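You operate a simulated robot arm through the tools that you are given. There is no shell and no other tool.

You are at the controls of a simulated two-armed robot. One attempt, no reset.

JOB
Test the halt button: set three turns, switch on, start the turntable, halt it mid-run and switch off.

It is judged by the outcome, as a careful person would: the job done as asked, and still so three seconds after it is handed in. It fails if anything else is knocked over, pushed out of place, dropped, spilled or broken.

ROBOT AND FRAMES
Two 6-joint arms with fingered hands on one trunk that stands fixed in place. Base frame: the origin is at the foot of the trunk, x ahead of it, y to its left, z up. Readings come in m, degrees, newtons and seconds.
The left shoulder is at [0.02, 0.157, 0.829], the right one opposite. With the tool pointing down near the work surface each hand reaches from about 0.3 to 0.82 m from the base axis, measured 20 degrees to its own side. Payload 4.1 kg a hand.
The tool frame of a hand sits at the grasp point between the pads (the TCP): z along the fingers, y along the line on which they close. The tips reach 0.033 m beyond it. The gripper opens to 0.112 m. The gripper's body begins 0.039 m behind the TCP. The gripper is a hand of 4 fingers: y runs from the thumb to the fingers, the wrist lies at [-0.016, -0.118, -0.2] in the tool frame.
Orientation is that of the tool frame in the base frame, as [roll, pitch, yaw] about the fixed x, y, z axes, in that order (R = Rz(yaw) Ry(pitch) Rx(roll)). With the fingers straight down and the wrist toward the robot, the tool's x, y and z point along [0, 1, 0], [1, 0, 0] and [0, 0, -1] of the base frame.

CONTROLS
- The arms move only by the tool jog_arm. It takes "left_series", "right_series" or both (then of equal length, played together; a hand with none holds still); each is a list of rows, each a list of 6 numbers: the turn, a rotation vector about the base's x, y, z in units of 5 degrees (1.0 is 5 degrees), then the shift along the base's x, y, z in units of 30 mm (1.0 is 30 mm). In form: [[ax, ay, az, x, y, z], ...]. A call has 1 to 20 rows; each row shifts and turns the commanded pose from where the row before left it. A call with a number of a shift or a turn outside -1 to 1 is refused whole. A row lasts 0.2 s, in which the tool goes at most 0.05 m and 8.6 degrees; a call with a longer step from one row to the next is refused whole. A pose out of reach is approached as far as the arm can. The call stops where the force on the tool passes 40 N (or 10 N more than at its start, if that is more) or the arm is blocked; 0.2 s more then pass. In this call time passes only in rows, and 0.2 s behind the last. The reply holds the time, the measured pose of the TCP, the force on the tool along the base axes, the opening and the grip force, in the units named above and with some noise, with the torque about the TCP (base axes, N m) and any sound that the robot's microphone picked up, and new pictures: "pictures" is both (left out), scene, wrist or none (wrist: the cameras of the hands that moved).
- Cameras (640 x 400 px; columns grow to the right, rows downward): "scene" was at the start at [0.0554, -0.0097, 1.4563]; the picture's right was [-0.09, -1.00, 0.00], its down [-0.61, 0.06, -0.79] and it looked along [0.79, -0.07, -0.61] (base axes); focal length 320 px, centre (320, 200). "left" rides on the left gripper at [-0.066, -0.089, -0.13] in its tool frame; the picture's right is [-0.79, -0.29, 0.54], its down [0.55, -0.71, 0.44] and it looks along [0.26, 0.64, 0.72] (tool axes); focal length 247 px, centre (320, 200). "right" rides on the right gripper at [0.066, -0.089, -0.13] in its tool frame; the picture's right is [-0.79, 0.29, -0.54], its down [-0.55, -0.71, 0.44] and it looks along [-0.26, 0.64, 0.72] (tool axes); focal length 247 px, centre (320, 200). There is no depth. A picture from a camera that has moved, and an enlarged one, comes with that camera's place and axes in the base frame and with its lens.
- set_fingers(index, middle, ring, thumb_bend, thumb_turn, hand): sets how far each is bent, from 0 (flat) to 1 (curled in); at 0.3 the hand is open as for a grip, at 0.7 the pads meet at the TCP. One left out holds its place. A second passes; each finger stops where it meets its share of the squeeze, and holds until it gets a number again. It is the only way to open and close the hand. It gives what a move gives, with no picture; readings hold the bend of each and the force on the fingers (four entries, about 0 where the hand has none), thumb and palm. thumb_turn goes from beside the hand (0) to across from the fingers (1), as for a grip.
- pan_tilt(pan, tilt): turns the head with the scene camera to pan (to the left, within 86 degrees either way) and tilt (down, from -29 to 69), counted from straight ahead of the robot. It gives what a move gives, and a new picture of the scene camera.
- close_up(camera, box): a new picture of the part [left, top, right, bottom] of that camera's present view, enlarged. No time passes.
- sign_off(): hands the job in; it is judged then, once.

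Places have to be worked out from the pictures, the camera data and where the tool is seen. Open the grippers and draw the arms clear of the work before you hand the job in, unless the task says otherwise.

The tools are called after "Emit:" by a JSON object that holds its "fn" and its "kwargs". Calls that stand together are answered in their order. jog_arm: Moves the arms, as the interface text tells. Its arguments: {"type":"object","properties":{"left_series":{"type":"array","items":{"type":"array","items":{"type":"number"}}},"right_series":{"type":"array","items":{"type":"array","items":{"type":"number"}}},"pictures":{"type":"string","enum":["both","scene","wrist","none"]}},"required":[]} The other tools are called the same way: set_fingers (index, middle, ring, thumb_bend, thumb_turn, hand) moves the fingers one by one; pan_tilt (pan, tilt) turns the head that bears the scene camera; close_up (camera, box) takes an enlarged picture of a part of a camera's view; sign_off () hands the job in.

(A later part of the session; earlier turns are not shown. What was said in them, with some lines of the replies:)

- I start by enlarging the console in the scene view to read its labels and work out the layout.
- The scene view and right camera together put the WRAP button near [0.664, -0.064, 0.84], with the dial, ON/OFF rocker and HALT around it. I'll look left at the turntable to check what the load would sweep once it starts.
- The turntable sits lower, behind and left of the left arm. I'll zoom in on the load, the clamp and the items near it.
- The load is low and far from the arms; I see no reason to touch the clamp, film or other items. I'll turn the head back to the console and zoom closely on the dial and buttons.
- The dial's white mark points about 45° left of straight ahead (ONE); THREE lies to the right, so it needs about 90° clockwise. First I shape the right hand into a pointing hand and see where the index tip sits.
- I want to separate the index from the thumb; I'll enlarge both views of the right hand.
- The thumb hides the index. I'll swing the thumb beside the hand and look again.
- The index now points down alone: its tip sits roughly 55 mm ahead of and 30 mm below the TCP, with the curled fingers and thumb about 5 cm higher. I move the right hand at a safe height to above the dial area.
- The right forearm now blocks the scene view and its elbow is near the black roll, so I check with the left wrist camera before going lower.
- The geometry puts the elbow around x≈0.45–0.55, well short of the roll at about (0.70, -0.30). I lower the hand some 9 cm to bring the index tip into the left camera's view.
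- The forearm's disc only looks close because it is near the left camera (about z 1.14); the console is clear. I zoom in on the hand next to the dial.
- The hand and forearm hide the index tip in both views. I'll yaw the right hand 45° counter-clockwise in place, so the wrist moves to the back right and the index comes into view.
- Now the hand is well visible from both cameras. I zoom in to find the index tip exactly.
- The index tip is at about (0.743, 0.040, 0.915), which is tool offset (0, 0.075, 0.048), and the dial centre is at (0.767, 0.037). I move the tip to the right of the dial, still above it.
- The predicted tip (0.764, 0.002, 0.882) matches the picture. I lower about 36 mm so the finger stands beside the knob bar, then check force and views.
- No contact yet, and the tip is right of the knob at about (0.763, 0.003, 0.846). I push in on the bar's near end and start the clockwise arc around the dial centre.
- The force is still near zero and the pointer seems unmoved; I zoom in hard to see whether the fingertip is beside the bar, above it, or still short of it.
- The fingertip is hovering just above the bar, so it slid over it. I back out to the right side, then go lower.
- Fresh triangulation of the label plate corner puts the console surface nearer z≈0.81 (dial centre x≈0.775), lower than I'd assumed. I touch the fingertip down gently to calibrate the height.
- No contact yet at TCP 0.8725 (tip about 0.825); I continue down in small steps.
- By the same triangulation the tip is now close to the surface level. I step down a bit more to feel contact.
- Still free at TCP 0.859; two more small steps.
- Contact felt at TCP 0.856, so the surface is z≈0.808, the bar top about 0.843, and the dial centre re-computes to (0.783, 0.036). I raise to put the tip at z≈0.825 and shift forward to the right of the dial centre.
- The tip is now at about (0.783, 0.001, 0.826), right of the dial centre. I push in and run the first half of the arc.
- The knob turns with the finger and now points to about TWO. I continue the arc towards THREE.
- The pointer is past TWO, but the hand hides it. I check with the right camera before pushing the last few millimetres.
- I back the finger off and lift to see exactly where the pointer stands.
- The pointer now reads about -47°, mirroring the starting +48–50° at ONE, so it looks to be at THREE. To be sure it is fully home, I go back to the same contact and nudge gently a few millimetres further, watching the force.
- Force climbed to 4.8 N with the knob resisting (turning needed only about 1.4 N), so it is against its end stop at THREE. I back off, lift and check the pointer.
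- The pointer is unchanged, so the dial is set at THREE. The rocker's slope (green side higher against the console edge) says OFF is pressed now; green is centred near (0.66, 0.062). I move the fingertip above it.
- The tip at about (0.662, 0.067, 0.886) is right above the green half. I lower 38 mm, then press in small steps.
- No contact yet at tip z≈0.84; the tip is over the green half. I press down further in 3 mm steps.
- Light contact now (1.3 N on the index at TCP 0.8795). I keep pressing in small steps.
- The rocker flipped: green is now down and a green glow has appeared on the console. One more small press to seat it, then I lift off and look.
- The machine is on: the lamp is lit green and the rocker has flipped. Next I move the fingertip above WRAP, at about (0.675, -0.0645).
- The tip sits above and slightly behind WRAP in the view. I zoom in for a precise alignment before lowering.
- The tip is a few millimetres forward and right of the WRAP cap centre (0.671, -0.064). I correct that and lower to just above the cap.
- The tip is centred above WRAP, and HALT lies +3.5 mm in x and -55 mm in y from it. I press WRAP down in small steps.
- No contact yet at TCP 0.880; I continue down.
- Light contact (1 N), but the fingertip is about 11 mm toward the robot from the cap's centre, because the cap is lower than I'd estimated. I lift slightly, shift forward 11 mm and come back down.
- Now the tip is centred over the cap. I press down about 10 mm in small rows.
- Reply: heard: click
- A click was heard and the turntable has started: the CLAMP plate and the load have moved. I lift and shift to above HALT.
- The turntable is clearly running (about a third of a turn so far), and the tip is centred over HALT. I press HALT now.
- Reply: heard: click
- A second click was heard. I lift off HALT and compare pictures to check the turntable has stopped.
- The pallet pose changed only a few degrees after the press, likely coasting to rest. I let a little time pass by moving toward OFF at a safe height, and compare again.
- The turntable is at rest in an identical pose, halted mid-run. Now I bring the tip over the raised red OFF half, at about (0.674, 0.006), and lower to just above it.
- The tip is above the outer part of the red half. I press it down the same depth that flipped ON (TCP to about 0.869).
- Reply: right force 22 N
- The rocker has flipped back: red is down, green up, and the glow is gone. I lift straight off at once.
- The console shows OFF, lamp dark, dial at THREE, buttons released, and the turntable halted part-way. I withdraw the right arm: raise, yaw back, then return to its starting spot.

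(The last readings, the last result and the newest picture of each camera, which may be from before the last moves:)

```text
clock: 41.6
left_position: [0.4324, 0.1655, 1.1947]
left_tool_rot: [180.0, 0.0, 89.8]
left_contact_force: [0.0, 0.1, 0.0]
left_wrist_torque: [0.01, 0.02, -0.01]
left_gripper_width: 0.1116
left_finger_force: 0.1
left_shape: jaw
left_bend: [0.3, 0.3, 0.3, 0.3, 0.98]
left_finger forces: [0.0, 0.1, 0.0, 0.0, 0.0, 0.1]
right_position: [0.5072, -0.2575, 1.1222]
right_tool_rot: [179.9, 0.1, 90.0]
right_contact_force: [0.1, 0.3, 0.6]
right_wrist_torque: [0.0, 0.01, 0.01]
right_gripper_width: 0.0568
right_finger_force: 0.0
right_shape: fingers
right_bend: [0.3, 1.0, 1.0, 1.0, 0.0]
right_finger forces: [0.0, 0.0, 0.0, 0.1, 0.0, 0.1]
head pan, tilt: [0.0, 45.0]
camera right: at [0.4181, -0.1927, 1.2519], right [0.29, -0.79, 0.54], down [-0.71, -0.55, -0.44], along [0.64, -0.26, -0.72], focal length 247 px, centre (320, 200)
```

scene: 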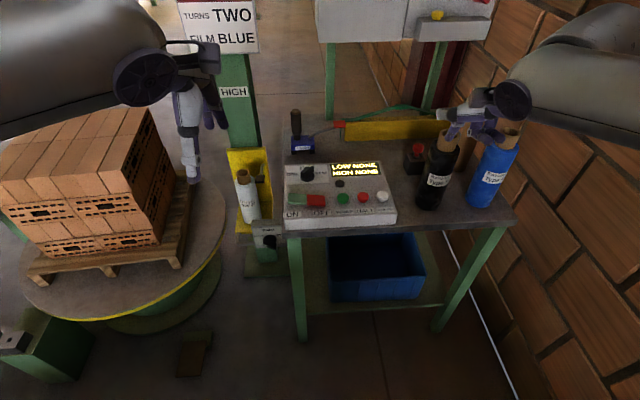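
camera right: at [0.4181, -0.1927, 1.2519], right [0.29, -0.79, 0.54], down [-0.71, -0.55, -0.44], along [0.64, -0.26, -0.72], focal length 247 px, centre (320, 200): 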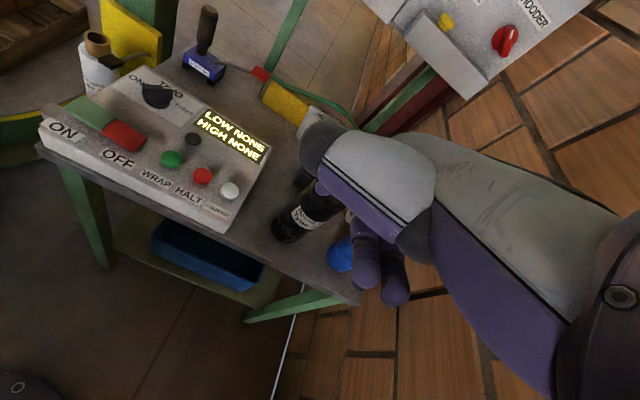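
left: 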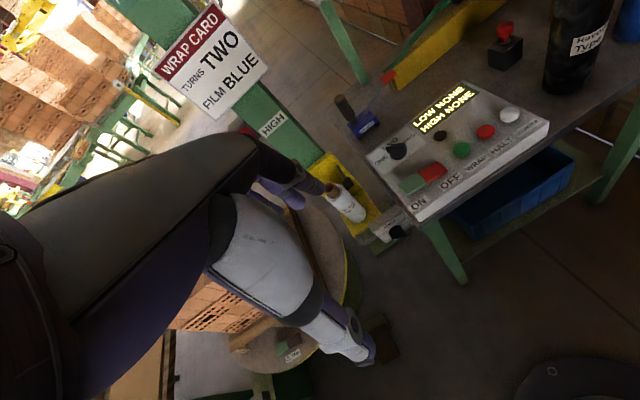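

The arm is back at its starting place and everything on the table is as it was. I open the right hand as at the start and take a last look.

Emit:
{"fn": "set_fingers", "kwargs": {"hand": "right", "index": 0.3, "middle": 0.3, "ring": 0.3, "thumb_bend": 0.3, "thumb_turn": 0.98}}

Emit:
{"fn": "close_up", "kwargs": {"camera": "scene", "box": [270, 100, 540, 260]}}

Emit:
{"fn": "close_up", "kwargs": {"camera": "scene", "box": [0, 90, 270, 330]}}

Emit:
{"fn": "close_up", "kwargs": {"camera": "scene", "box": [280, 150, 400, 230]}}

```text
clock: 42.6
left_position: [0.4337, 0.1646, 1.1954]
left_tool_rot: [-180.0, 0.1, 89.9]
left_contact_force: [-1.6, 0.7, -0.8]
left_wrist_torque: [-0.01, 0.0, 0.03]
left_gripper_width: 0.1115
left_finger_force: 0.0
left_shape: jaw
left_bend: [0.3, 0.3, 0.3, 0.3, 0.98]
left_finger forces: [0.0, 0.0, 0.0, 0.1, 0.2, 0.1]
right_position: [0.5073, -0.2585, 1.1206]
right_tool_rot: [180.0, 0.0, 90.0]
right_contact_force: [-0.1, -0.9, 0.0]
right_wrist_torque: [0.0, -0.01, 0.01]
right_gripper_width: 0.1132
right_finger_force: 0.1
right_shape: fingers
right_bend: [0.3, 0.3, 0.3, 0.3, 0.95]
right_finger forces: [0.0, 0.0, 0.1, 0.0, 0.0, 0.0]
head pan, tilt: [0.0, 45.0]
```

```text
2.37 times, centred on (405, 180) of scene
camera zoom: at [0.0504, -0.0016, 1.4453], right [0.0, -1.0, 0.0], down [-0.71, 0.0, -0.71], along [0.71, 0.0, -0.71], focal length 759 px, centre (118, 247)
```

zoom: 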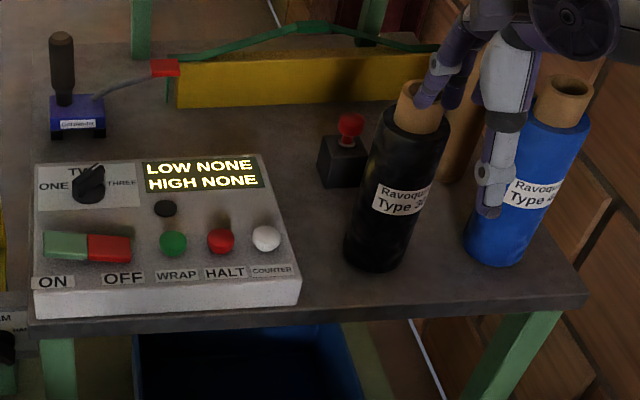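

```text
1.67 times, centred on (135, 210) of scene
camera zoom: at [0.0504, -0.0016, 1.4453], right [0.0, -1.0, 0.0], down [-0.71, 0.0, -0.71], along [0.71, 0.0, -0.71], focal length 534 px, centre (628, 183)
```

zoom: 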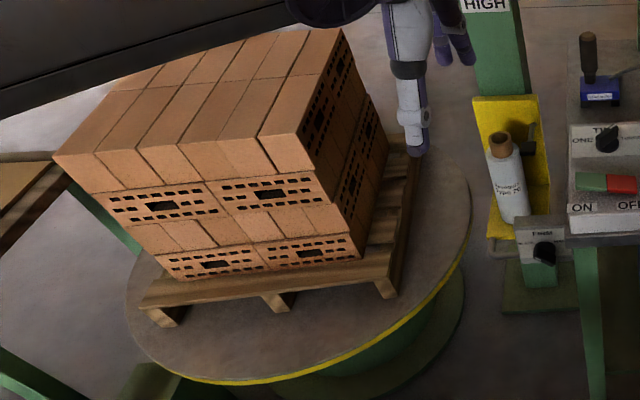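

```text
5.00 times, centred on (340, 190) of scene
camera zoom: at [0.0504, -0.0016, 1.4453], right [0.0, -1.0, 0.0], down [-0.71, 0.0, -0.71], along [0.71, 0.0, -0.71], focal length 1601 px, centre (220, 250)
```

zoom: 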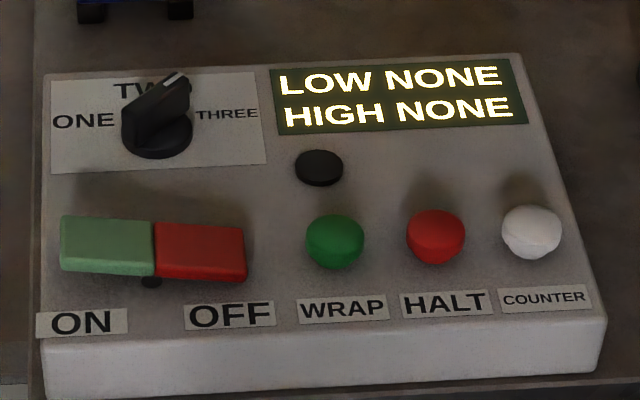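

Everything is in order: dial at THREE, power OFF with the lamp dark, turntable stationary part-way through its run, both hands open and clear, and nothing disturbed. I hand the job in.

Emit:
{"fn": "sign_off", "kwargs": {}}

```text
The job is handed in.
```

The halt-button test is done, and HALT worked: pressing it stopped the turntable mid-run. I have handed the job in.

1. **Set:** I turned the dial from ONE to THREE, up against its end stop.
2. **Switch on:** I pressed ON. The rocker flipped and the green lamp lit.
3. **Start:** I pressed WRAP. There was a click and the turntable began to turn.
4. **Halt:** I pressed HALT about two seconds later, before the first turn was complete. There was a click and the table came to rest. Later pictures show the load in the same position.
5. **Switch off:** I pressed OFF. The rocker flipped back and the lamp went dark.

In the last pictures nothing else on the table or the turntable had been moved or knocked over. The right arm is back where it started, the left arm never moved, and both hands are open. The dial is still at THREE, and the load stays where it was halted.
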